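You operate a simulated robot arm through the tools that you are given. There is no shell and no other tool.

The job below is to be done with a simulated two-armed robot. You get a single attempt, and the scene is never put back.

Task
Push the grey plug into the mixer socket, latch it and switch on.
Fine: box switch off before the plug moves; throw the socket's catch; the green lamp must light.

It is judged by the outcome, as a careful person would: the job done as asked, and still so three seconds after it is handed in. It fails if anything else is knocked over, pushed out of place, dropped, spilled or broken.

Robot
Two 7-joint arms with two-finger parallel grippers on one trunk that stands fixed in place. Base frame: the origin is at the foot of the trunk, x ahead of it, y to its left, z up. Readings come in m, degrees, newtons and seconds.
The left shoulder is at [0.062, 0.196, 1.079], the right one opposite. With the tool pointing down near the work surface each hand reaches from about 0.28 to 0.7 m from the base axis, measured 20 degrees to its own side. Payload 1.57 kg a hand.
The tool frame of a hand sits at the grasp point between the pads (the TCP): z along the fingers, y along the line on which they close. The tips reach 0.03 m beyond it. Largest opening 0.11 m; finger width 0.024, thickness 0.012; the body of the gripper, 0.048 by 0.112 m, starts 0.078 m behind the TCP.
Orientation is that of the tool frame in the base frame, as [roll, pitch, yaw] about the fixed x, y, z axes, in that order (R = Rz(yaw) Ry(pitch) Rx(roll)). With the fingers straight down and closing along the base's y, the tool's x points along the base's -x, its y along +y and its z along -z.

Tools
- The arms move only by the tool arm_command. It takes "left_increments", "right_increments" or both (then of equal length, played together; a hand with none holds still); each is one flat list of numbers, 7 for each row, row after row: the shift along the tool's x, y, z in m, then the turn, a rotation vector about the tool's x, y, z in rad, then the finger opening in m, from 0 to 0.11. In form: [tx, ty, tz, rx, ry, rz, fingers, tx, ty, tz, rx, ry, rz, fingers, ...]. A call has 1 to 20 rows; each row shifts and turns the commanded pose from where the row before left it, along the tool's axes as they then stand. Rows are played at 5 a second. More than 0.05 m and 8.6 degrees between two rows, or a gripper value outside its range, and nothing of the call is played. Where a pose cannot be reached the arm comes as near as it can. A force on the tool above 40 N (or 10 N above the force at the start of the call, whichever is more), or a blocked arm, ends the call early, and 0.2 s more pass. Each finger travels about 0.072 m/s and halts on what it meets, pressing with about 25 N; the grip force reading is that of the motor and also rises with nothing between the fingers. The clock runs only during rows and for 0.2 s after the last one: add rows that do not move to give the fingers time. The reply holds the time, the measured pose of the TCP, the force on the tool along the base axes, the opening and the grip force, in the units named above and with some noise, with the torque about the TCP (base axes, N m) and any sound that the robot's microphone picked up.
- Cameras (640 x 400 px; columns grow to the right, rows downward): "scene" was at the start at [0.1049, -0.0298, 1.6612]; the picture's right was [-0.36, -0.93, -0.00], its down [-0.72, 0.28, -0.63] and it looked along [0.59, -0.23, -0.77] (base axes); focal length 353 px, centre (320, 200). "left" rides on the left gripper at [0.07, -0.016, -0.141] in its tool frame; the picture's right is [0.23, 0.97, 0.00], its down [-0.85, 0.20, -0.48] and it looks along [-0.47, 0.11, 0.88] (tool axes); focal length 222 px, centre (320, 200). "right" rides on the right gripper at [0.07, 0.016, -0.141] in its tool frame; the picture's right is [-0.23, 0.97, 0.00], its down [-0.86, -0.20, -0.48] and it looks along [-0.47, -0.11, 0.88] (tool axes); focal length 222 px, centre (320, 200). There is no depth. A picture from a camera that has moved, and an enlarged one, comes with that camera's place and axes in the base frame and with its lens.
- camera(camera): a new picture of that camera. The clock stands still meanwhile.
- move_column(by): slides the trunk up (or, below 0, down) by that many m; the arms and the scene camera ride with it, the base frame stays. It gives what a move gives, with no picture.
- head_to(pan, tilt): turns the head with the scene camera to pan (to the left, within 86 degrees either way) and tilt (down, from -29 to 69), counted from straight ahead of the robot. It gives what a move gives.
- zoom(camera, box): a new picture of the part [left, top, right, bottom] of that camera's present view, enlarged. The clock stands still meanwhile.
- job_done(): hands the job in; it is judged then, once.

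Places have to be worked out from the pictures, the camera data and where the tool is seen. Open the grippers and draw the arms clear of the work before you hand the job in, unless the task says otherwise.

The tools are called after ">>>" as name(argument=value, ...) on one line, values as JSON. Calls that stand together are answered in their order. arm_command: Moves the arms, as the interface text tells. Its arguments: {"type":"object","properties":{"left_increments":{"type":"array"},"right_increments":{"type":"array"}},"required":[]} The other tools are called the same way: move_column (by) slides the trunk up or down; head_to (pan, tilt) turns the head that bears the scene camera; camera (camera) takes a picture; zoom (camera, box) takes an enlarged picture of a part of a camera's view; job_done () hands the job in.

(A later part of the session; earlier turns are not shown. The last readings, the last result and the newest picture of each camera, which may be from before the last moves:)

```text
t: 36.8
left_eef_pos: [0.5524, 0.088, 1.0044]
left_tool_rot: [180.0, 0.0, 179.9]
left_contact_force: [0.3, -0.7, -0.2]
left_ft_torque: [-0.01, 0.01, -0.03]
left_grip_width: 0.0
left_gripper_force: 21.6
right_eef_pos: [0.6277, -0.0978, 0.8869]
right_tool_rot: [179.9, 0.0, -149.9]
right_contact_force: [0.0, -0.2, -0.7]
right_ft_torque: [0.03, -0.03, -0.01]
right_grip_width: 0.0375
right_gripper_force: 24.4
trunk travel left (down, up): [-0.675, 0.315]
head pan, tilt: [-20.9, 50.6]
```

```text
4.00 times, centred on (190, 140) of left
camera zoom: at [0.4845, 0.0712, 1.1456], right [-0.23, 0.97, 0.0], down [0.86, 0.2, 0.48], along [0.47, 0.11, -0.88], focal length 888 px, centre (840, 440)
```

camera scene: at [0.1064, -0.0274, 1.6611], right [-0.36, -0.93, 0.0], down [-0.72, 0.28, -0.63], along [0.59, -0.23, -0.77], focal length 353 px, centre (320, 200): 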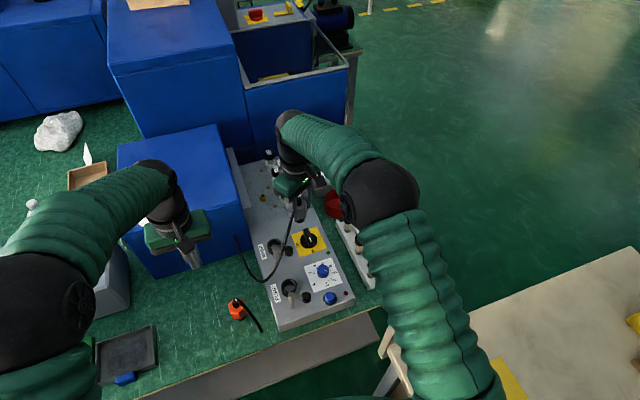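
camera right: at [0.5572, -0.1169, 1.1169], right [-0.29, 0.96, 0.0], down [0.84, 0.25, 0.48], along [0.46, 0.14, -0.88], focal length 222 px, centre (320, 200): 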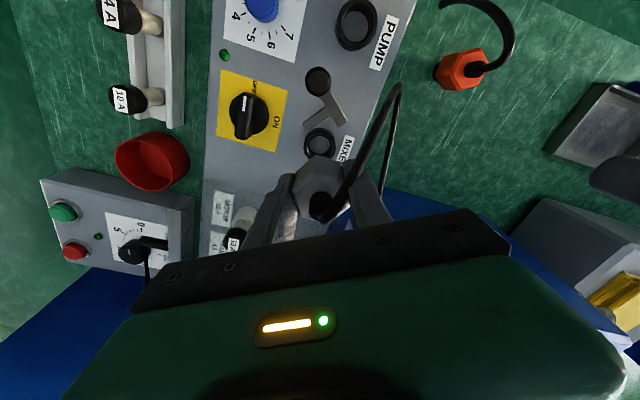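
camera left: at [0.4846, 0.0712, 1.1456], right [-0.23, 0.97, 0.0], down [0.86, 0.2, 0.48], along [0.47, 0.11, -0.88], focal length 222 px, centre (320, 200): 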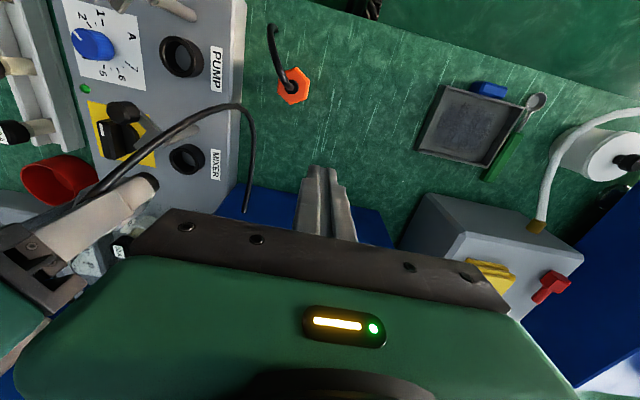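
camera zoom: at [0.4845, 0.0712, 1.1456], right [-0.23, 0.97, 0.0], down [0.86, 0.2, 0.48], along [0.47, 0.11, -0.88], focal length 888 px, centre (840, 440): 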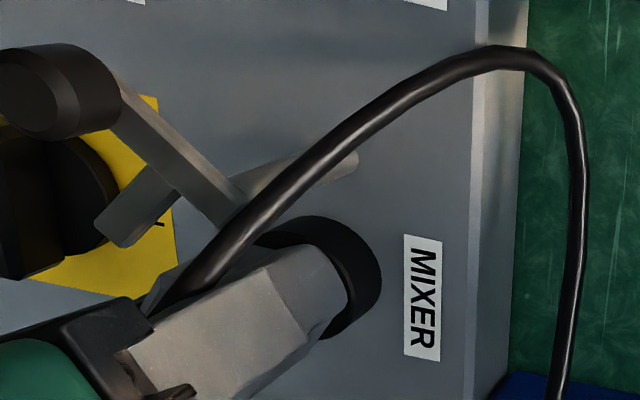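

Still free – the nose seems to be entering the ring. Continuing.

>>> arm_command(right_increments=[0, 0, 0.003, 0, 0, 0, 0.0, 0, 0, 0.003, 0, 0, 0, 0.0, 0, 0, 0.002, 0, 0, 0, 0.0, 0, 0, 0, 0, 0, 0, 0.0])

>>> zoom(camera="left", box=[110, 90, 270, 190])

>>> zoom(camera="scene", box=[250, 215, 310, 260])

>>> zoom(camera="right", box=[240, 100, 400, 220])

```text
t: 37.8
left_eef_pos: [0.5532, 0.0882, 1.0042]
left_tool_rot: [-180.0, -0.1, -180.0]
left_contact_force: [-0.7, 0.2, -0.8]
left_ft_torque: [-0.01, -0.02, 0.02]
left_grip_width: 0.0
left_gripper_force: 21.2
right_eef_pos: [0.6275, -0.0968, 0.8784]
right_tool_rot: [-179.9, 0.1, -150.0]
right_contact_force: [0.9, -0.8, 6.1]
right_ft_torque: [-0.01, -0.12, 0.02]
right_grip_width: 0.0375
right_gripper_force: 24.7
trunk travel left (down, up): [-0.675, 0.315]
head pan, tilt: [-20.9, 50.6]
```

```text
4.00 times, centred on (190, 140) of left
camera zoom: at [0.4838, 0.0712, 1.1461], right [-0.23, 0.97, 0.0], down [0.85, 0.2, 0.48], along [0.47, 0.11, -0.88], focal length 888 px, centre (840, 440)
```

zoom: 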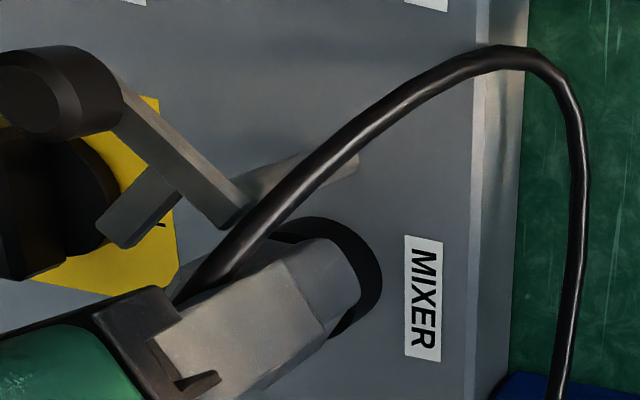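

```text
8.89 times, centred on (280, 238) of scene
camera zoom: at [0.1054, -0.0285, 1.6613], right [-0.36, -0.93, 0.0], down [-0.72, 0.28, -0.63], along [0.59, -0.23, -0.77], focal length 3135 px, centre (676, -133)
```

zoom: 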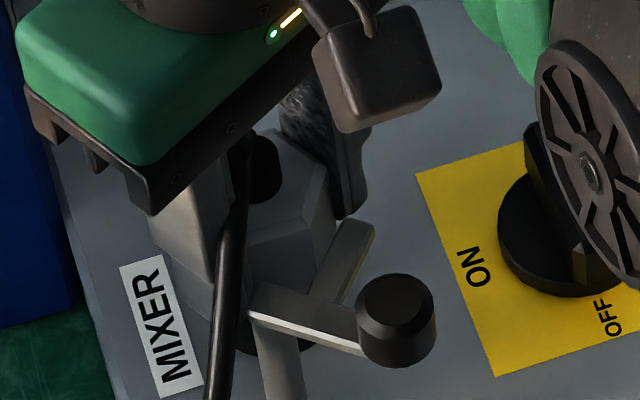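

```text
3.33 times, centred on (320, 160) of right
camera zoom: at [0.5582, -0.1176, 1.0204], right [-0.29, 0.96, 0.0], down [0.84, 0.25, 0.48], along [0.46, 0.14, -0.88], focal length 740 px, centre (320, 333)
```

zoom: 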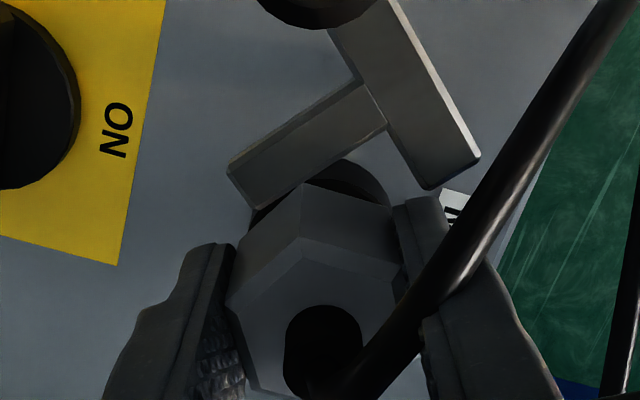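

A light 6 N push-back has appeared with the hex about 2–3 mm above the ring. I'll press on gently in 1.5 mm steps.

>>> arm_command(right_increments=[0, 0, 0.0015, 0, 0, 0, 0.0, 0, 0, 0.0015, 0, 0, 0, 0.0, 0, 0, 0, 0, 0, 0, 0.0])

>>> zoom(camera="left", box=[150, 110, 230, 180])

```text
t: 38.6
left_eef_pos: [0.5516, 0.0883, 1.0053]
left_tool_rot: [179.9, 0.2, 180.0]
left_contact_force: [0.3, -0.1, 0.8]
left_ft_torque: [0.0, 0.0, 0.02]
left_grip_width: 0.0
left_gripper_force: 21.1
right_eef_pos: [0.6259, -0.0969, 0.8767]
right_tool_rot: [-179.9, 0.2, -150.1]
right_contact_force: [2.9, -1.2, 24.4]
right_ft_torque: [-0.03, -0.25, -0.03]
right_grip_width: 0.0377
right_gripper_force: 24.5
trunk travel left (down, up): [-0.675, 0.315]
head pan, tilt: [-20.9, 50.6]
```

```text
5.71 times, centred on (190, 145) of left
camera zoom: at [0.4825, 0.0715, 1.1467], right [-0.23, 0.97, 0.0], down [0.85, 0.2, 0.48], along [0.47, 0.11, -0.88], focal length 1269 px, centre (1063, 514)
```

zoom: 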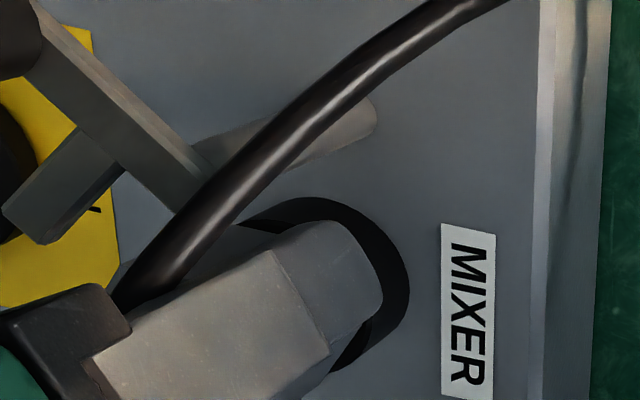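

Force is at 24 N with the hex at the computed ring height, so it's either seated or at a detent. I'll press a little more to see whether it gives.

>>> arm_command(right_increments=[0, 0, 0.0012, 0, 0, 0, 0.0, 0, 0, 0, 0, 0, 0, 0.0])

>>> zoom(camera="scene", box=[255, 220, 295, 255])

```text
t: 39.2
left_eef_pos: [0.5511, 0.0876, 1.0044]
left_tool_rot: [179.9, 0.0, -180.0]
left_contact_force: [-0.6, 0.4, -0.6]
left_ft_torque: [0.0, 0.0, 0.01]
left_grip_width: 0.0002
left_gripper_force: 20.9
right_eef_pos: [0.6251, -0.0982, 0.875]
right_tool_rot: [-179.9, 0.1, -150.0]
right_contact_force: [2.3, -2.2, 25.1]
right_ft_torque: [-0.08, -0.24, -0.01]
right_grip_width: 0.0374
right_gripper_force: 25.0
trunk travel left (down, up): [-0.675, 0.315]
head pan, tilt: [-20.9, 50.6]
```

```text
11.43 times, centred on (275, 238) of scene
camera zoom: at [0.1011, -0.0282, 1.6616], right [-0.36, -0.93, 0.0], down [-0.72, 0.28, -0.63], along [0.59, -0.23, -0.77], focal length 4031 px, centre (834, -229)
```

zoom: 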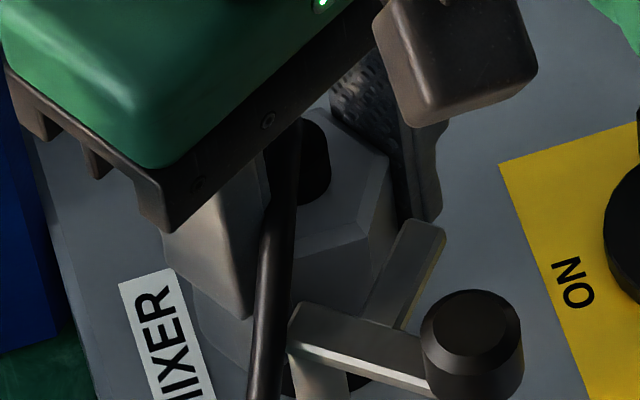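

The force stayed level at about 25 N while the hand moved 1.7 mm, so either the plug is sliding in or the fingers slip. I'll compare the plug's place in the grip.

>>> zoom(camera="right", box=[240, 100, 400, 220])

>>> zoom(camera="left", box=[150, 110, 230, 180])

```text
3.33 times, centred on (320, 160) of right
camera zoom: at [0.5564, -0.1184, 1.0156], right [-0.29, 0.96, 0.0], down [0.84, 0.25, 0.48], along [0.46, 0.14, -0.88], focal length 740 px, centre (320, 333)
```

zoom: 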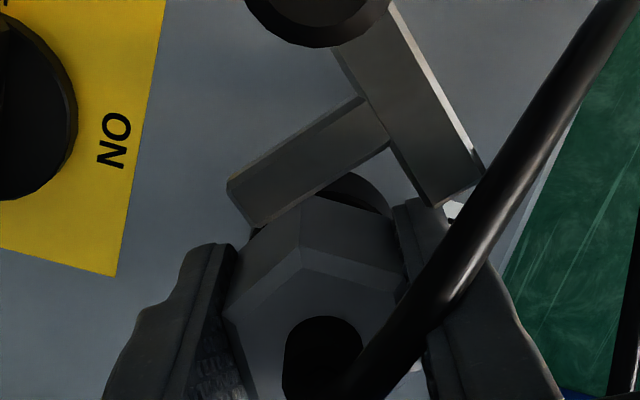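

```text
5.71 times, centred on (190, 145) of left
camera zoom: at [0.4821, 0.0714, 1.1469], right [-0.23, 0.97, 0.0], down [0.85, 0.2, 0.48], along [0.47, 0.11, -0.88], focal length 1269 px, centre (1063, 514)
```

zoom: 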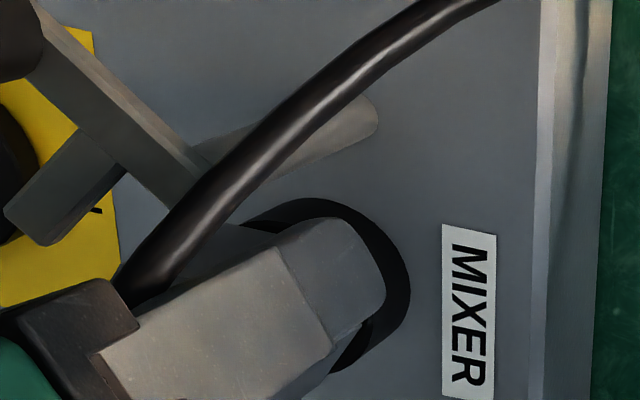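

The hex has shifted about 4 mm up within the fingers, so the plug is at a hard stop – seated as far as I can tell. I'll ease the load, open the fingers moderately, rise and inspect.

>>> arm_command(right_increments=[0, 0, -0.002, 0, 0, 0, 0.045, 0, 0, -0.001, 0, 0, 0, 0.06, 0, 0, 0, 0, 0, 0, 0.06, 0, 0, -0.015, 0, 0, 0, 0.06, 0, 0, -0.02, 0, 0, 0, 0.06, 0, 0, -0.025, 0, 0, 0, 0.06, 0, 0, -0.025, 0, 0, 0, 0.06])

>>> zoom(camera="left", box=[110, 90, 270, 190])

>>> zoom(camera="scene", box=[250, 215, 310, 260])

>>> zoom(camera="right", box=[240, 90, 400, 190])

```text
t: 40.8
left_eef_pos: [0.5526, 0.0882, 1.0035]
left_tool_rot: [180.0, 0.0, -180.0]
left_contact_force: [0.0, 0.3, 0.3]
left_ft_torque: [-0.03, -0.02, -0.01]
left_grip_width: 0.0001
left_gripper_force: 20.8
right_eef_pos: [0.6279, -0.097, 0.9617]
right_tool_rot: [-180.0, 0.0, -150.1]
right_contact_force: [0.1, -1.0, 0.3]
right_ft_torque: [0.01, 0.0, 0.0]
right_grip_width: 0.0596
right_gripper_force: 0.0
trunk travel left (down, up): [-0.675, 0.315]
head pan, tilt: [-20.9, 50.6]
```

```text
4.00 times, centred on (190, 140) of left
camera zoom: at [0.4841, 0.0713, 1.1458], right [-0.23, 0.97, 0.0], down [0.85, 0.2, 0.48], along [0.47, 0.11, -0.88], focal length 888 px, centre (840, 440)
```

zoom: 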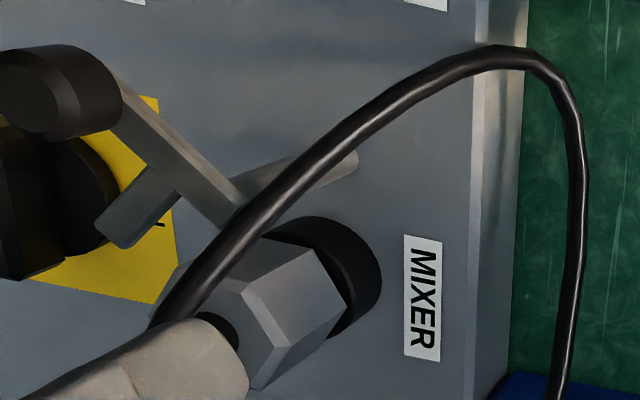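

```text
8.89 times, centred on (280, 238) of scene
camera zoom: at [0.106, -0.0283, 1.6611], right [-0.36, -0.93, 0.0], down [-0.72, 0.28, -0.63], along [0.59, -0.23, -0.77], focal length 3135 px, centre (676, -133)
```

zoom: 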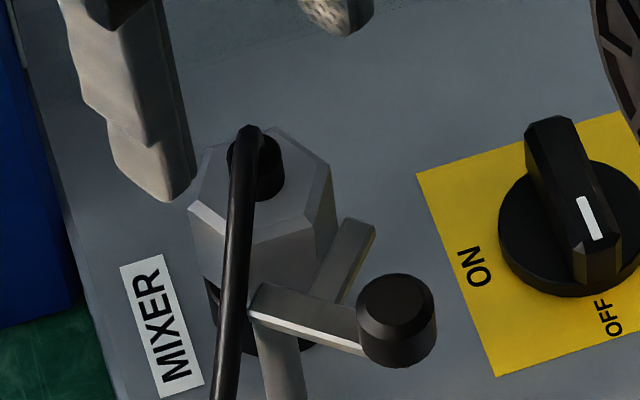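

```text
4.00 times, centred on (320, 140) of right
camera zoom: at [0.5591, -0.1182, 1.1019], right [-0.29, 0.96, 0.0], down [0.84, 0.25, 0.48], along [0.46, 0.14, -0.88], focal length 888 px, centre (320, 440)
```

zoom: 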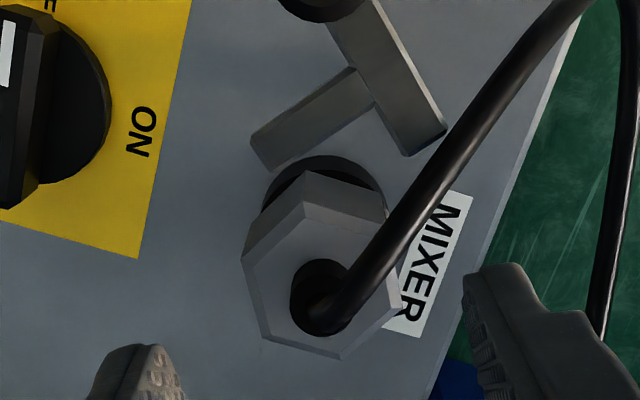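

The plug stands upright in the socket. I'll zoom harder at the joint between hex and ring to see whether any of the nose still shows.

>>> zoom(camera="left", box=[160, 135, 210, 175])

>>> zoom(camera="scene", box=[264, 232, 290, 254])

>>> zoom(camera="right", box=[295, 120, 345, 160])

```text
10.00 times, centred on (185, 155) of left
camera zoom: at [0.4841, 0.0713, 1.1458], right [-0.23, 0.97, 0.0], down [0.85, 0.2, 0.48], along [0.47, 0.11, -0.88], focal length 2221 px, centre (1670, 650)
```

zoom: 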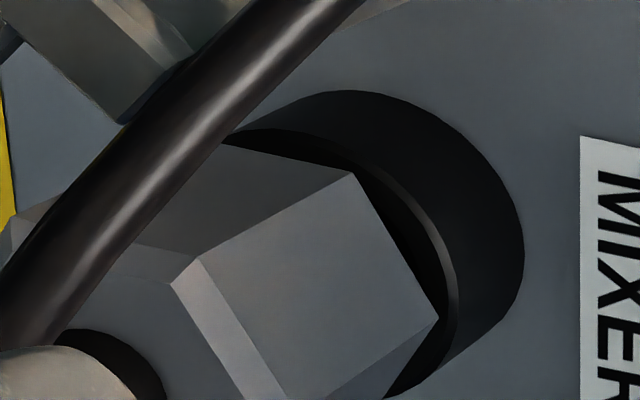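

```text
16.00 times, centred on (277, 243) of scene
camera zoom: at [0.106, -0.0283, 1.6611], right [-0.36, -0.93, 0.0], down [-0.72, 0.28, -0.63], along [0.59, -0.23, -0.77], focal length 5643 px, centre (1008, -488)
```

zoom: 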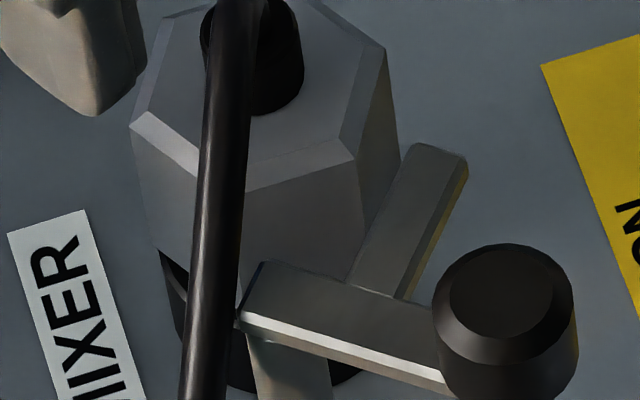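

```text
10.00 times, centred on (320, 140) of right
camera zoom: at [0.5591, -0.1182, 1.1019], right [-0.29, 0.96, 0.0], down [0.84, 0.25, 0.48], along [0.46, 0.14, -0.88], focal length 2221 px, centre (320, 800)
```

zoom: 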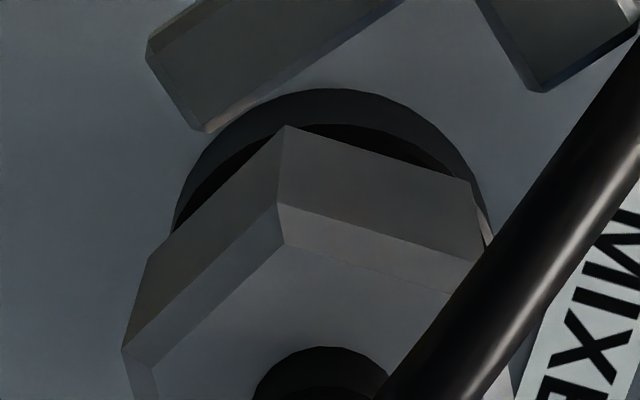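

The hex bottom triangulates to z≈0.846 while the ring top is near 0.840, so it may be ~5 mm short of fully home. I'll look into the identical PUMP socket for a key or step, and at the tongue's height.

>>> zoom(camera="left", box=[150, 25, 230, 85])

>>> zoom(camera="left", box=[110, 95, 180, 155])

>>> zoom(camera="right", box=[280, 80, 360, 140])

>>> zoom(camera="scene", box=[276, 275, 306, 300])

```text
6.67 times, centred on (190, 55) of left
camera zoom: at [0.4841, 0.0713, 1.1458], right [-0.23, 0.97, 0.0], down [0.85, 0.2, 0.48], along [0.47, 0.11, -0.88], focal length 1481 px, centre (1187, 1167)
```

zoom: 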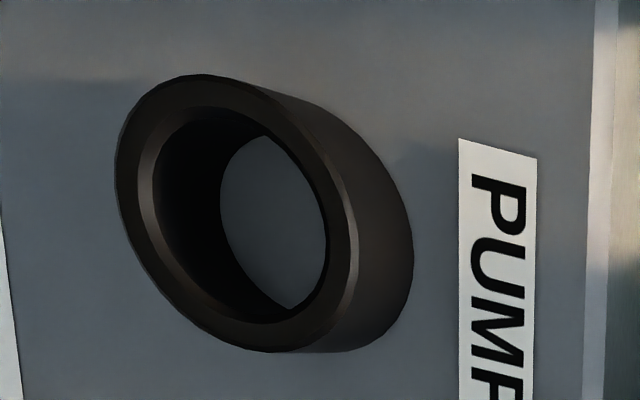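

```text
6.67 times, centred on (145, 125) of left
camera zoom: at [0.4841, 0.0713, 1.1458], right [-0.23, 0.97, 0.0], down [0.85, 0.2, 0.48], along [0.47, 0.11, -0.88], focal length 1481 px, centre (1487, 700)
```

zoom: 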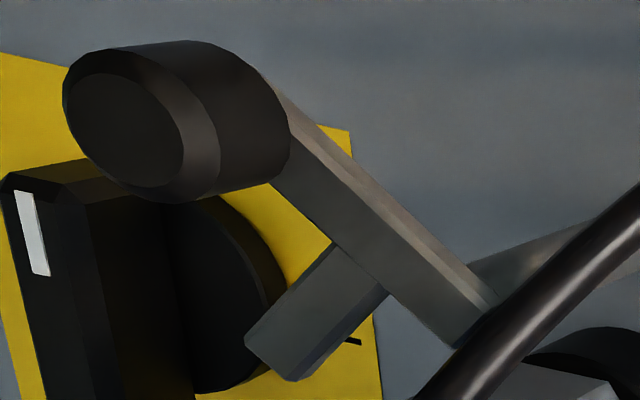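

```text
6.67 times, centred on (320, 110) of right
camera zoom: at [0.5591, -0.1182, 1.1019], right [-0.29, 0.96, 0.0], down [0.84, 0.25, 0.48], along [0.46, 0.14, -0.88], focal length 1481 px, centre (320, 800)
```

zoom: 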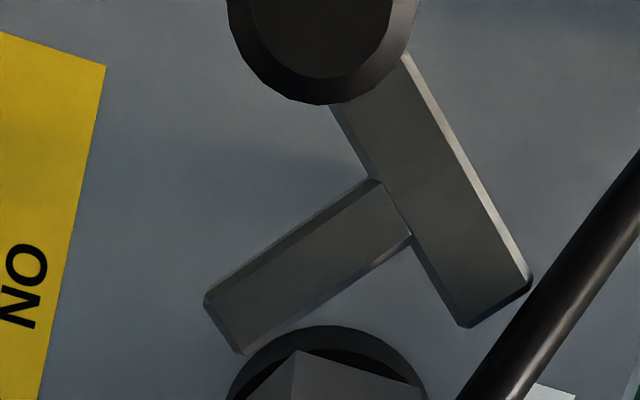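

```text
16.00 times, centred on (291, 288) of scene
camera zoom: at [0.106, -0.0283, 1.6611], right [-0.36, -0.93, 0.0], down [-0.72, 0.28, -0.63], along [0.59, -0.23, -0.77], focal length 5643 px, centre (784, -1200)
```

zoom: 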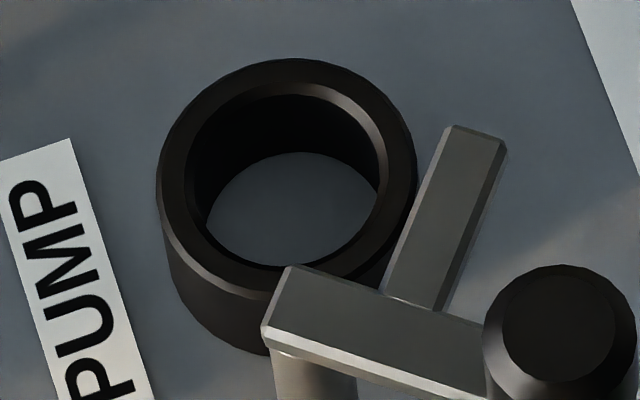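

The socket is a plain chamfered tube with no key. To make sure the plug is fully home I'll straddle the boot with nearly closed fingers and press straight down on the hex shoulders; the contact height will also tell me its true level.

>>> arm_command(right_increments=[-0.004, 0, 0, 0, 0, 0, 0.03, 0, 0, 0, 0, 0, 0, 0.021, 0, 0, 0.01, 0, 0, 0, 0.021, 0, 0, 0.01, 0, 0, 0, 0.021, 0, 0, 0.01, 0, 0, 0, 0.021, 0, 0, 0, 0, 0, 0, 0.021])

>>> zoom(camera="right", box=[240, 100, 400, 220])

>>> zoom(camera="left", box=[110, 90, 270, 190])

>>> zoom(camera="scene", box=[250, 210, 310, 255])

```text
t: 42.2
left_eef_pos: [0.5547, 0.0887, 1.0031]
left_tool_rot: [-180.0, 0.0, 179.9]
left_contact_force: [0.7, -0.3, -0.3]
left_ft_torque: [0.0, -0.02, -0.02]
left_grip_width: 0.0002
left_gripper_force: 21.5
right_eef_pos: [0.6305, -0.0946, 0.9311]
right_tool_rot: [-179.9, 0.1, -150.0]
right_contact_force: [-0.7, -0.6, 0.0]
right_ft_torque: [-0.02, 0.0, 0.02]
right_grip_width: 0.021
right_gripper_force: 0.0
trunk travel left (down, up): [-0.675, 0.315]
head pan, tilt: [-20.9, 50.6]
```

```text
3.33 times, centred on (320, 160) of right
camera zoom: at [0.5619, -0.1162, 1.0715], right [-0.29, 0.96, 0.0], down [0.84, 0.25, 0.48], along [0.46, 0.14, -0.88], focal length 740 px, centre (320, 333)
```

zoom: 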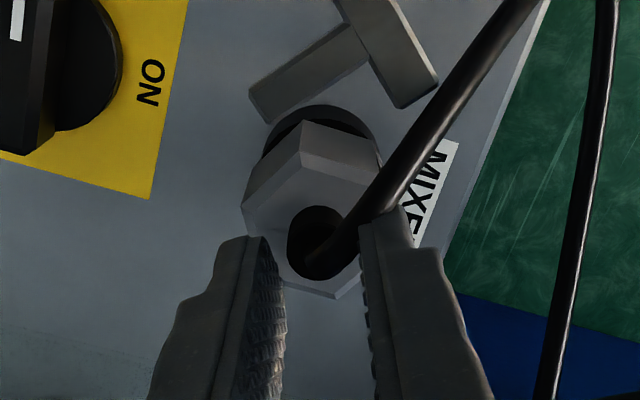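

```text
4.00 times, centred on (190, 140) of left
camera zoom: at [0.4844, 0.0712, 1.1457], right [-0.23, 0.97, 0.0], down [0.86, 0.2, 0.48], along [0.47, 0.11, -0.88], focal length 888 px, centre (840, 440)
```

zoom: 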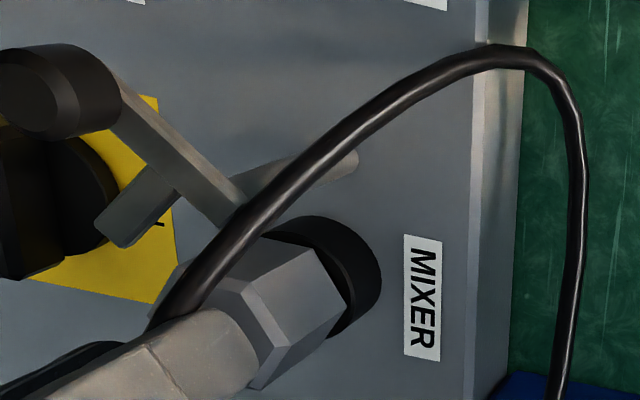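

```text
8.89 times, centred on (280, 232) of scene
camera zoom: at [0.1066, -0.0284, 1.6611], right [-0.36, -0.93, 0.0], down [-0.72, 0.28, -0.63], along [0.59, -0.23, -0.78], focal length 3135 px, centre (676, -89)
```

zoom: 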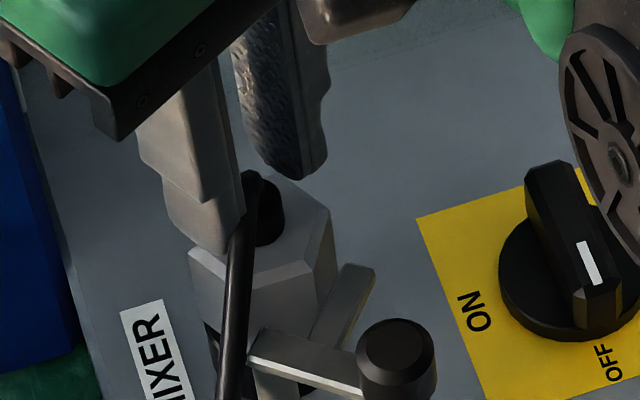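

The fingers straddle the boot squarely. Opening slightly to 23 mm and lowering in small steps until they touch the shoulders.

>>> arm_command(right_increments=[0, 0, 0, 0, 0, 0, 0.023, 0, 0, 0.004, 0, 0, 0, 0.023, 0, 0, 0.003, 0, 0, 0, 0.023, 0, 0, 0.003, 0, 0, 0, 0.023, 0, 0, 0.002, 0, 0, 0, 0.023, 0, 0, 0.0, 0, 0, 0, 0.023])

```text
t: 43.6
left_eef_pos: [0.5538, 0.0873, 1.0037]
left_tool_rot: [-180.0, -0.1, 180.0]
left_contact_force: [-1.0, 0.1, -0.4]
left_ft_torque: [0.0, 0.0, -0.01]
left_grip_width: 0.0
left_gripper_force: 21.7
right_eef_pos: [0.6293, -0.0958, 0.9205]
right_tool_rot: [179.9, 0.0, -150.1]
right_contact_force: [-0.4, 0.0, -0.3]
right_ft_torque: [-0.01, 0.0, -0.01]
right_grip_width: 0.0229
right_gripper_force: 0.1
trunk travel left (down, up): [-0.675, 0.315]
head pan, tilt: [-20.9, 50.6]
```

Tips are at about 0.890 with no contact yet; continuing in 1.5–2 mm steps.

>>> arm_command(right_increments=[0, 0, 0.002, 0, 0, 0, 0.023, 0, 0, 0.002, 0, 0, 0, 0.023, 0, 0, 0.0015, 0, 0, 0, 0.023, 0, 0, 0.0, 0, 0, 0, 0.023])

>>> zoom(camera="right", box=[240, 100, 400, 220])

```text
t: 44.6
left_eef_pos: [0.5533, 0.0869, 1.0047]
left_tool_rot: [-180.0, 0.0, -179.9]
left_contact_force: [-0.7, 0.9, -0.6]
left_ft_torque: [0.01, 0.01, -0.01]
left_grip_width: 0.0
left_gripper_force: 20.8
right_eef_pos: [0.6299, -0.095, 0.9152]
right_tool_rot: [-179.9, 0.2, -150.1]
right_contact_force: [-1.1, -1.0, 7.0]
right_ft_torque: [-0.06, 0.11, -0.01]
right_grip_width: 0.0236
right_gripper_force: 0.7
trunk travel left (down, up): [-0.675, 0.315]
head pan, tilt: [-20.9, 50.6]
```

```text
3.33 times, centred on (320, 160) of right
camera zoom: at [0.561, -0.116, 1.0563], right [-0.29, 0.96, 0.0], down [0.84, 0.25, 0.48], along [0.46, 0.14, -0.88], focal length 740 px, centre (320, 333)
```

zoom: 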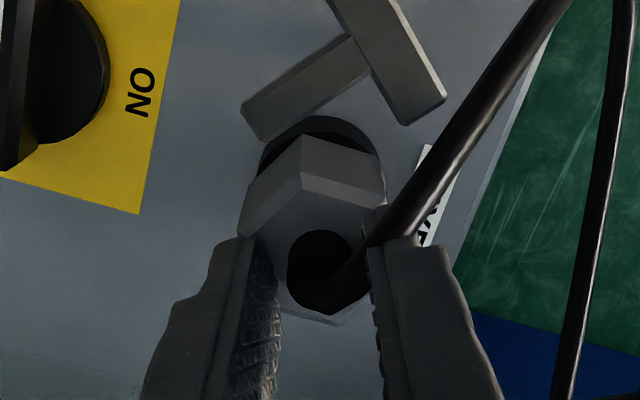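

Contact at TCP 0.9152, i.e. hex top at about 0.885. Now pressing down progressively.

>>> arm_command(right_increments=[0, 0, 0.0015, 0, 0, 0, 0.023, 0, 0, 0.0015, 0, 0, 0, 0.023, 0, 0, 0.0, 0, 0, 0, 0.023])

```text
t: 45.4
left_eef_pos: [0.5499, 0.0889, 1.0059]
left_tool_rot: [180.0, 0.2, 179.9]
left_contact_force: [-0.5, 0.5, 0.0]
left_ft_torque: [-0.01, 0.01, 0.05]
left_grip_width: 0.0
left_gripper_force: 21.7
right_eef_pos: [0.6294, -0.0947, 0.9149]
right_tool_rot: [-179.8, 0.3, -150.0]
right_contact_force: [-0.5, -1.0, 28.0]
right_ft_torque: [-0.18, 0.04, 0.01]
right_grip_width: 0.0235
right_gripper_force: 0.0
trunk travel left (down, up): [-0.675, 0.315]
head pan, tilt: [-20.9, 50.6]
```

28 N and no motion at all. One more millimetre to bring it just below the limit.

>>> arm_command(right_increments=[0, 0, 0.0012, 0, 0, 0, 0.023, 0, 0, 0.0, 0, 0, 0, 0.023])

>>> zoom(camera="left", box=[160, 135, 210, 175])

```text
t: 46.2
left_eef_pos: [0.5518, 0.0877, 1.005]
left_tool_rot: [180.0, 0.0, 180.0]
left_contact_force: [-0.2, 0.1, -1.0]
left_ft_torque: [-0.02, 0.04, -0.03]
left_grip_width: 0.0001
left_gripper_force: 21.6
right_eef_pos: [0.6328, -0.0944, 0.9159]
right_tool_rot: [-179.7, 0.6, -150.1]
right_contact_force: [-3.9, 0.6, 27.3]
right_ft_torque: [-0.03, 0.49, -0.01]
right_grip_width: 0.0237
right_gripper_force: 0.3
trunk travel left (down, up): [-0.675, 0.315]
head pan, tilt: [-20.9, 50.6]
stopped in row 2 (right hand): the force on the tool passed its limit at 40 N (the readings are from after the stop); the commanded pose is now the measured one
```

```text
10.00 times, centred on (185, 155) of left
camera zoom: at [0.4831, 0.0717, 1.1458], right [-0.23, 0.97, 0.0], down [0.85, 0.2, 0.48], along [0.47, 0.11, -0.88], focal length 2221 px, centre (1670, 650)
```

zoom: 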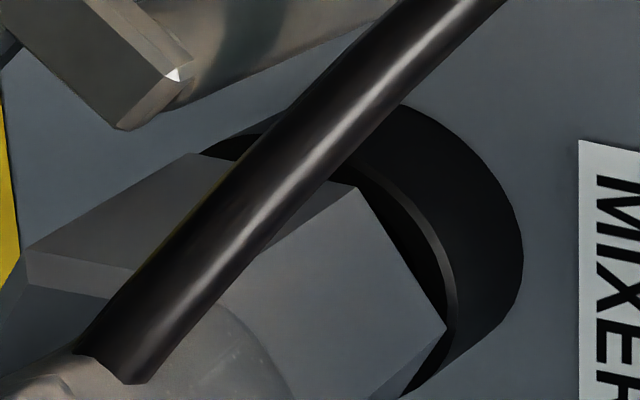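

The 40 N limit tripped and the hand slid a few mm sideways. I'll back off upward immediately and inspect the plug.

>>> arm_command(right_increments=[0, 0, -0.004, 0, 0, 0, 0.023, 0, 0, -0.01, 0, 0, 0, 0.03, 0, 0, -0.02, 0, 0, 0, 0.03, 0, 0, -0.02, 0, 0, 0, 0.03])

>>> zoom(camera="left", box=[110, 90, 270, 190])

>>> zoom(camera="right", box=[240, 90, 400, 190])

>>> zoom(camera="scene", box=[250, 210, 310, 255])

```text
t: 47.2
left_eef_pos: [0.554, 0.0877, 1.004]
left_tool_rot: [-180.0, 0.0, 179.9]
left_contact_force: [-0.1, -0.2, -0.5]
left_ft_torque: [0.01, 0.0, -0.01]
left_grip_width: 0.0
left_gripper_force: 21.3
right_eef_pos: [0.63, -0.0946, 0.9658]
right_tool_rot: [-179.9, 0.1, -150.2]
right_contact_force: [-0.3, 0.2, 0.2]
right_ft_torque: [0.0, 0.0, 0.03]
right_grip_width: 0.0298
right_gripper_force: 0.1
trunk travel left (down, up): [-0.675, 0.315]
head pan, tilt: [-20.9, 50.6]
```

```text
4.00 times, centred on (190, 140) of left
camera zoom: at [0.4846, 0.0713, 1.1455], right [-0.23, 0.97, 0.0], down [0.86, 0.2, 0.48], along [0.47, 0.11, -0.88], focal length 888 px, centre (840, 440)
```

zoom: 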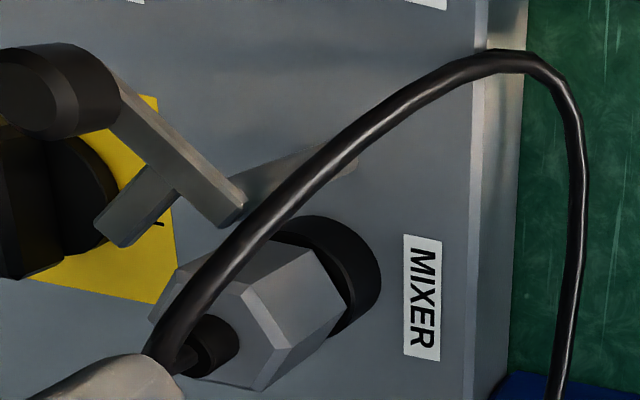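

```text
4.00 times, centred on (320, 140) of right
camera zoom: at [0.5611, -0.1165, 1.1075], right [-0.29, 0.96, 0.0], down [0.84, 0.25, 0.48], along [0.46, 0.14, -0.88], focal length 888 px, centre (320, 440)
```

zoom: 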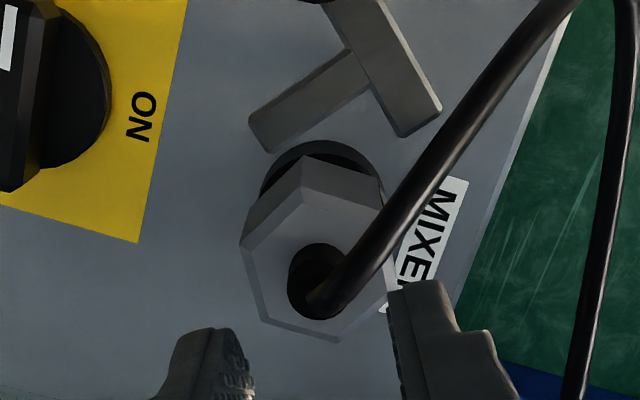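

```text
8.89 times, centred on (280, 232) of scene
camera zoom: at [0.1064, -0.0283, 1.661], right [-0.36, -0.93, 0.0], down [-0.72, 0.28, -0.63], along [0.59, -0.23, -0.77], focal length 3135 px, centre (676, -89)
```

zoom: 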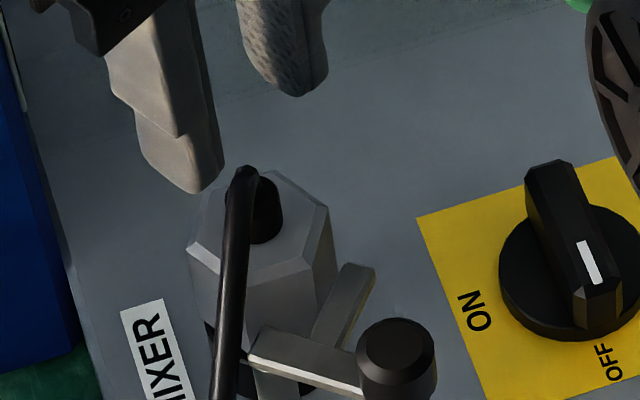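

The plug is upright and exactly where it was; even 40 N didn't move it, so it's bottomed in the socket (hex top ≈0.885). Now I'll measure the tongue's height against it before throwing the catch.

>>> zoom(camera="left", box=[130, 125, 180, 160])

>>> zoom(camera="right", box=[296, 90, 356, 132])

>>> zoom(camera="scene", box=[268, 236, 296, 258])

```text
11.43 times, centred on (155, 142) of left
camera zoom: at [0.4846, 0.0713, 1.1455], right [-0.23, 0.97, 0.0], down [0.86, 0.2, 0.48], along [0.47, 0.11, -0.88], focal length 2538 px, centre (2206, 857)
```

zoom: 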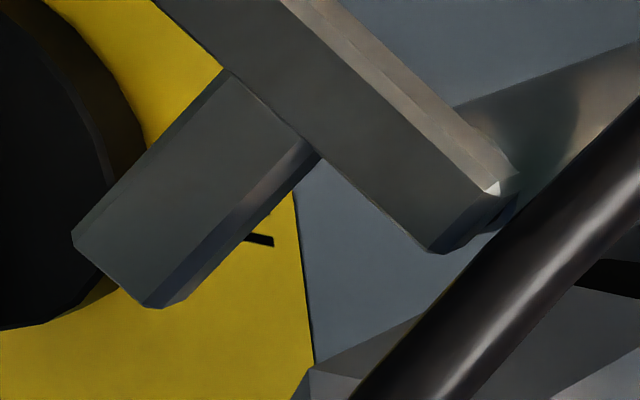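

```text
9.52 times, centred on (326, 111) of right
camera zoom: at [0.5611, -0.1165, 1.1075], right [-0.29, 0.96, 0.0], down [0.84, 0.25, 0.48], along [0.46, 0.14, -0.88], focal length 2116 px, centre (263, 1048)
```

zoom: 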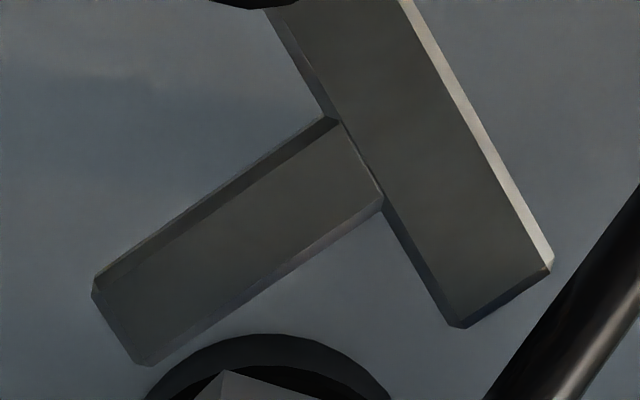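

```text
16.00 times, centred on (282, 247) of scene
camera zoom: at [0.1064, -0.0283, 1.661], right [-0.36, -0.93, 0.0], down [-0.72, 0.28, -0.63], along [0.59, -0.23, -0.77], focal length 5643 px, centre (928, -552)
```

zoom: 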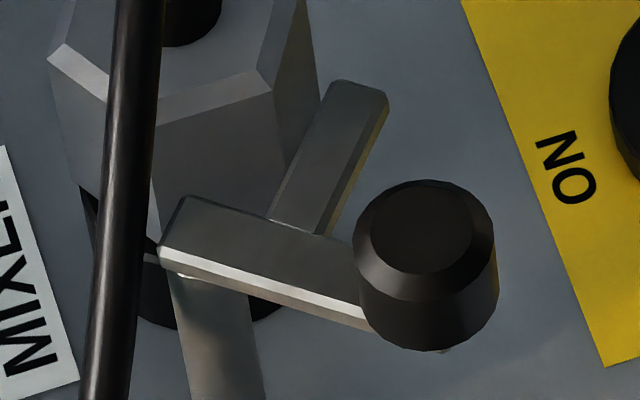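

The lever top is near z≈0.889 and about 6 mm thick, so its underside (~0.883) would just catch the hex top at 0.885 – a sign the plug may be sitting a few mm high. I'll regrip it, draw it out and inspect the nose for a key before trying anything else.

>>> arm_command(right_increments=[0.003, 0, 0, 0, 0, 0, 0.06, 0, 0, 0.02, 0, 0, 0, 0.06, 0, 0, 0.02, 0, 0, 0, 0.06, 0, 0, 0.02, 0, 0, 0, 0.06, 0, 0, 0.015, 0, 0, 0, 0.06, 0, 0, 0.009, 0, 0, 0, 0.06, 0, 0, 0, 0, 0, 0, 0.04, 0, 0, 0, 0, 0, 0, 0.0, 0, 0, 0, 0, 0, 0, 0.0, 0, 0, 0, 0, 0, 0, 0.0])

```text
t: 49.4
left_eef_pos: [0.5544, 0.0896, 1.004]
left_tool_rot: [180.0, 0.0, -179.9]
left_contact_force: [-0.1, -0.2, 0.1]
left_ft_torque: [0.0, 0.03, 0.0]
left_grip_width: 0.0
left_gripper_force: 21.3
right_eef_pos: [0.6292, -0.0972, 0.8829]
right_tool_rot: [-179.7, 0.2, -150.0]
right_contact_force: [-0.4, 0.6, -0.8]
right_ft_torque: [-0.11, -0.07, -0.02]
right_grip_width: 0.0374
right_gripper_force: 24.7
trunk travel left (down, up): [-0.675, 0.315]
head pan, tilt: [-20.9, 50.6]
```

Regripped on the flats. Lifting it out 11 cm for a look.

>>> arm_command(right_increments=[0, 0, -0.005, 0, 0, 0, 0.0, 0, 0, -0.015, 0, 0, 0, 0.0, 0, 0, -0.02, 0, 0, 0, 0.0, 0, 0, -0.02, 0, 0, 0, 0.0, 0, 0, -0.025, 0, 0, 0, 0.0, 0, 0, -0.025, 0, 0, 0, 0.0, 0, 0, 0, 0, 0, 0, 0.0])

>>> camera(camera="left")

>>> zoom(camera="left", box=[100, 120, 180, 180])

>>> zoom(camera="scene", box=[260, 190, 310, 230])

>>> zoom(camera="left", box=[160, 130, 220, 180])

```text
t: 51.0
left_eef_pos: [0.5541, 0.0879, 1.0038]
left_tool_rot: [180.0, 0.0, -179.9]
left_contact_force: [0.8, -1.2, -0.4]
left_ft_torque: [0.01, 0.0, -0.01]
left_grip_width: 0.0001
left_gripper_force: 21.2
right_eef_pos: [0.6272, -0.0995, 0.9917]
right_tool_rot: [-180.0, 0.3, -150.1]
right_contact_force: [-0.2, -1.8, -0.1]
right_ft_torque: [-0.02, 0.01, -0.02]
right_grip_width: 0.0372
right_gripper_force: 24.7
trunk travel left (down, up): [-0.675, 0.315]
head pan, tilt: [-20.9, 50.6]
```

```text
taken
camera left: at [0.485, 0.0711, 1.1454], right [-0.23, 0.97, 0.0], down [0.86, 0.2, 0.48], along [0.47, 0.11, -0.88], focal length 222 px, centre (320, 200)
```

left: 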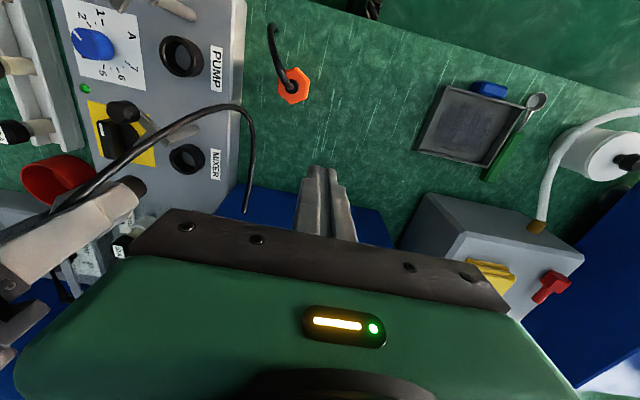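

```text
6.67 times, centred on (140, 150) of left
camera zoom: at [0.485, 0.0711, 1.1454], right [-0.23, 0.97, 0.0], down [0.86, 0.2, 0.48], along [0.47, 0.11, -0.88], focal length 1481 px, centre (1520, 533)
```

zoom: 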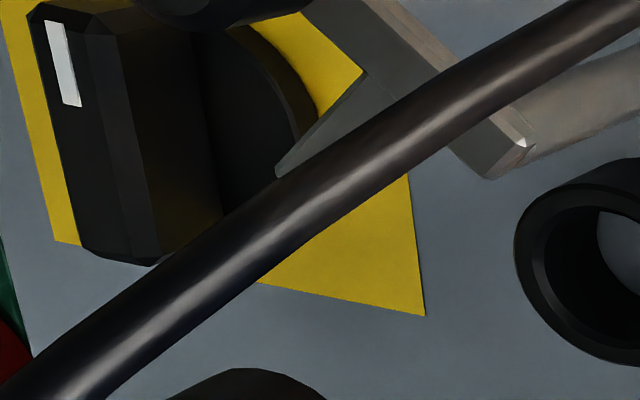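

```text
10.00 times, centred on (285, 210) of scene
camera zoom: at [0.1072, -0.0286, 1.661], right [-0.36, -0.93, 0.0], down [-0.72, 0.28, -0.63], along [0.59, -0.23, -0.78], focal length 3527 px, centre (670, 100)
```

zoom: 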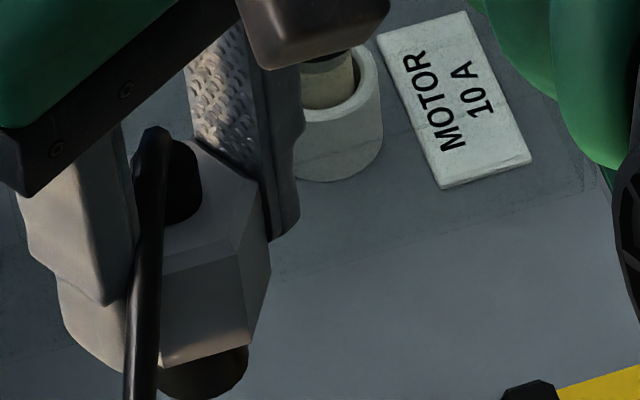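

```text
8.00 times, centred on (190, 155) of left
camera zoom: at [0.485, 0.0711, 1.1454], right [-0.23, 0.97, 0.0], down [0.86, 0.2, 0.48], along [0.47, 0.11, -0.88], focal length 1777 px, centre (1360, 560)
```

zoom: 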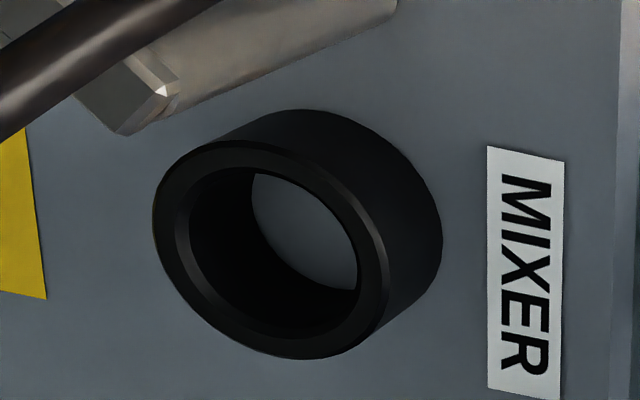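

The ring is ~22 mm tall. I'll zoom a bit lower to see the whole nose and measure its length.

>>> zoom(camera="scene", box=[260, 205, 300, 240])

>>> zoom(camera="left", box=[60, 150, 160, 225])

```text
11.43 times, centred on (280, 222) of scene
camera zoom: at [0.1072, -0.0286, 1.661], right [-0.36, -0.93, 0.0], down [-0.72, 0.28, -0.63], along [0.59, -0.23, -0.78], focal length 4031 px, centre (777, -57)
```

zoom: 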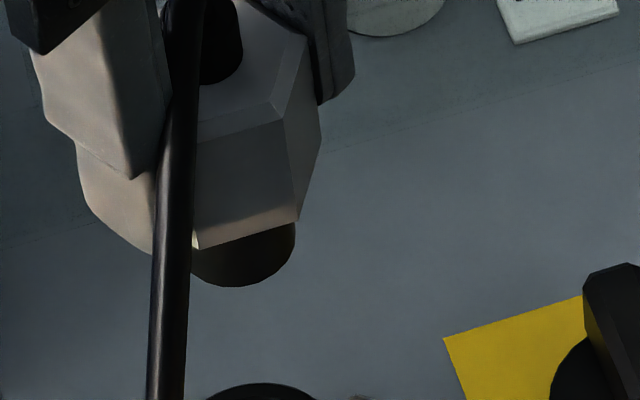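

```text
5.33 times, centred on (110, 188) of left
camera zoom: at [0.485, 0.0711, 1.1454], right [-0.23, 0.97, 0.0], down [0.86, 0.2, 0.48], along [0.47, 0.11, -0.88], focal length 1185 px, centre (1440, 267)
```

zoom: 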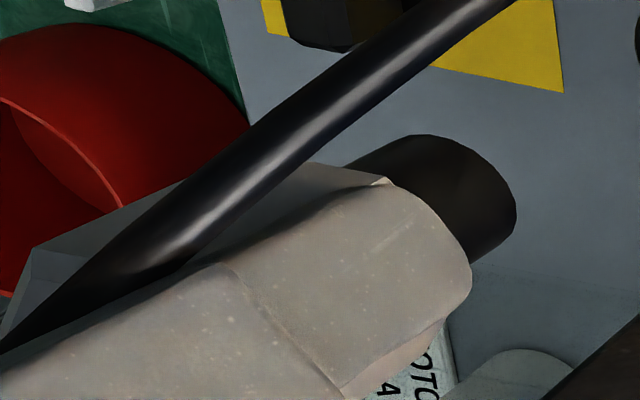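

The nose is a plain cylinder about 25–26 mm long against a 22 mm ring, so it bottoms on the panel with ~3 mm still showing – which matches the touch height exactly: it was fully home. I'll put it back the same way.

>>> arm_command(right_increments=[0, 0, 0.02, 0, 0, 0, 0.0, 0, 0, 0.02, 0, 0, 0, 0.0, 0, 0, 0.02, 0, 0, 0, 0.0, 0, 0, 0.018, 0, 0, 0, 0.0, 0, 0, 0, 0, 0, 0, 0.0])

>>> zoom(camera="left", box=[110, 90, 270, 190])

>>> zoom(camera="right", box=[240, 100, 400, 220])

```text
t: 52.2
left_eef_pos: [0.5534, 0.0874, 1.0041]
left_tool_rot: [180.0, 0.0, -180.0]
left_contact_force: [0.5, -0.5, -0.3]
left_ft_torque: [0.03, 0.02, -0.01]
left_grip_width: 0.0001
left_gripper_force: 21.1
right_eef_pos: [0.6305, -0.0993, 0.9131]
right_tool_rot: [-179.8, 0.3, -150.2]
right_contact_force: [0.0, -0.5, -1.8]
right_ft_torque: [-0.02, 0.04, 0.03]
right_grip_width: 0.0371
right_gripper_force: 24.9
trunk travel left (down, up): [-0.675, 0.315]
head pan, tilt: [-20.9, 50.6]
```

```text
4.00 times, centred on (190, 140) of left
camera zoom: at [0.4845, 0.0712, 1.1457], right [-0.23, 0.97, 0.0], down [0.85, 0.2, 0.48], along [0.47, 0.11, -0.88], focal length 888 px, centre (840, 440)
```

zoom: 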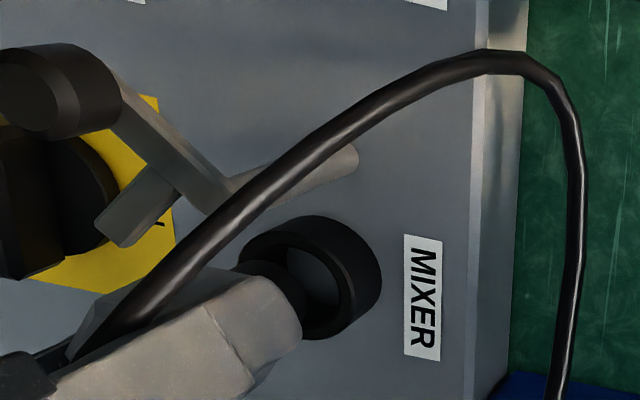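

```text
3.33 times, centred on (320, 160) of right
camera zoom: at [0.5604, -0.1198, 1.0534], right [-0.29, 0.96, 0.0], down [0.84, 0.25, 0.48], along [0.46, 0.14, -0.88], focal length 740 px, centre (320, 333)
```

zoom: 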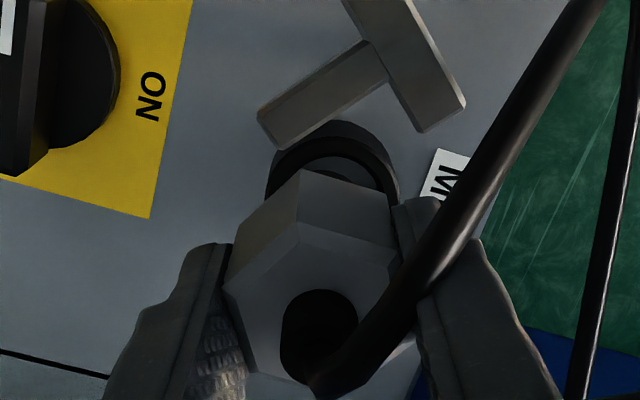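

Compared with the first insertion the hand is about 2.5 mm off towards -y, so I'll correct that and lower in small steps.

>>> arm_command(right_increments=[0, 0.0025, 0, 0, 0, 0, 0.0, 0, 0, 0.004, 0, 0, 0, 0.0, 0, 0, 0.004, 0, 0, 0, 0.0, 0, 0, 0.003, 0, 0, 0, 0.0, 0, 0, 0.003, 0, 0, 0, 0.0, 0, 0, 0, 0, 0, 0, 0.0])

>>> zoom(camera="right", box=[240, 100, 400, 220])

```text
t: 53.6
left_eef_pos: [0.5536, 0.088, 1.0045]
left_tool_rot: [-179.9, 0.0, 180.0]
left_contact_force: [-0.2, -0.2, 0.4]
left_ft_torque: [0.01, -0.01, 0.02]
left_grip_width: 0.0
left_gripper_force: 21.2
right_eef_pos: [0.6283, -0.095, 0.8985]
right_tool_rot: [-179.7, 0.3, -150.0]
right_contact_force: [0.7, -0.6, -0.5]
right_ft_torque: [0.03, 0.04, 0.02]
right_grip_width: 0.0372
right_gripper_force: 24.9
trunk travel left (down, up): [-0.675, 0.315]
head pan, tilt: [-20.9, 50.6]
```

```text
3.33 times, centred on (320, 160) of right
camera zoom: at [0.5592, -0.1156, 1.0399], right [-0.29, 0.96, 0.0], down [0.84, 0.25, 0.48], along [0.46, 0.14, -0.88], focal length 740 px, centre (320, 333)
```

zoom: 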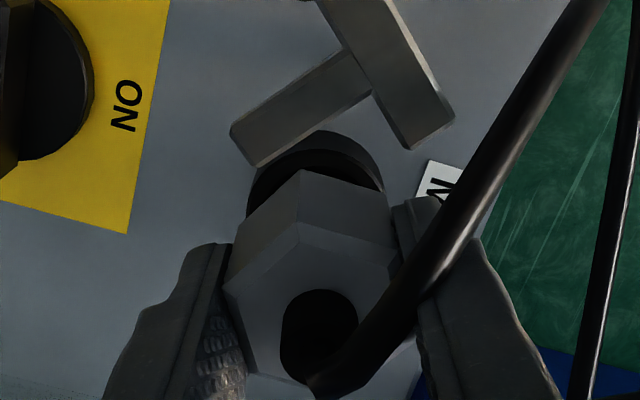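

The ring is now centred under the plug within about a millimetre, nose just inside the mouth. Continuing down.

>>> arm_command(right_increments=[0, -0.001, 0.003, 0, 0, 0, 0.0, 0, 0, 0.003, 0, 0, 0, 0.0, 0, 0, 0.003, 0, 0, 0, 0.0, 0, 0, 0.003, 0, 0, 0, 0.0, 0, 0, 0.002, 0, 0, 0, 0.0, 0, 0, 0, 0, 0, 0, 0.0])

```text
t: 55.0
left_eef_pos: [0.5527, 0.0878, 1.0041]
left_tool_rot: [-179.9, 0.0, -179.9]
left_contact_force: [-0.2, -0.5, -0.1]
left_ft_torque: [0.0, -0.02, 0.04]
left_grip_width: 0.0002
left_gripper_force: 20.9
right_eef_pos: [0.628, -0.0966, 0.8856]
right_tool_rot: [-179.8, 0.4, -150.1]
right_contact_force: [4.0, -0.2, 0.9]
right_ft_torque: [0.0, -0.2, -0.02]
right_grip_width: 0.037
right_gripper_force: 25.1
trunk travel left (down, up): [-0.675, 0.315]
head pan, tilt: [-20.9, 50.6]
```

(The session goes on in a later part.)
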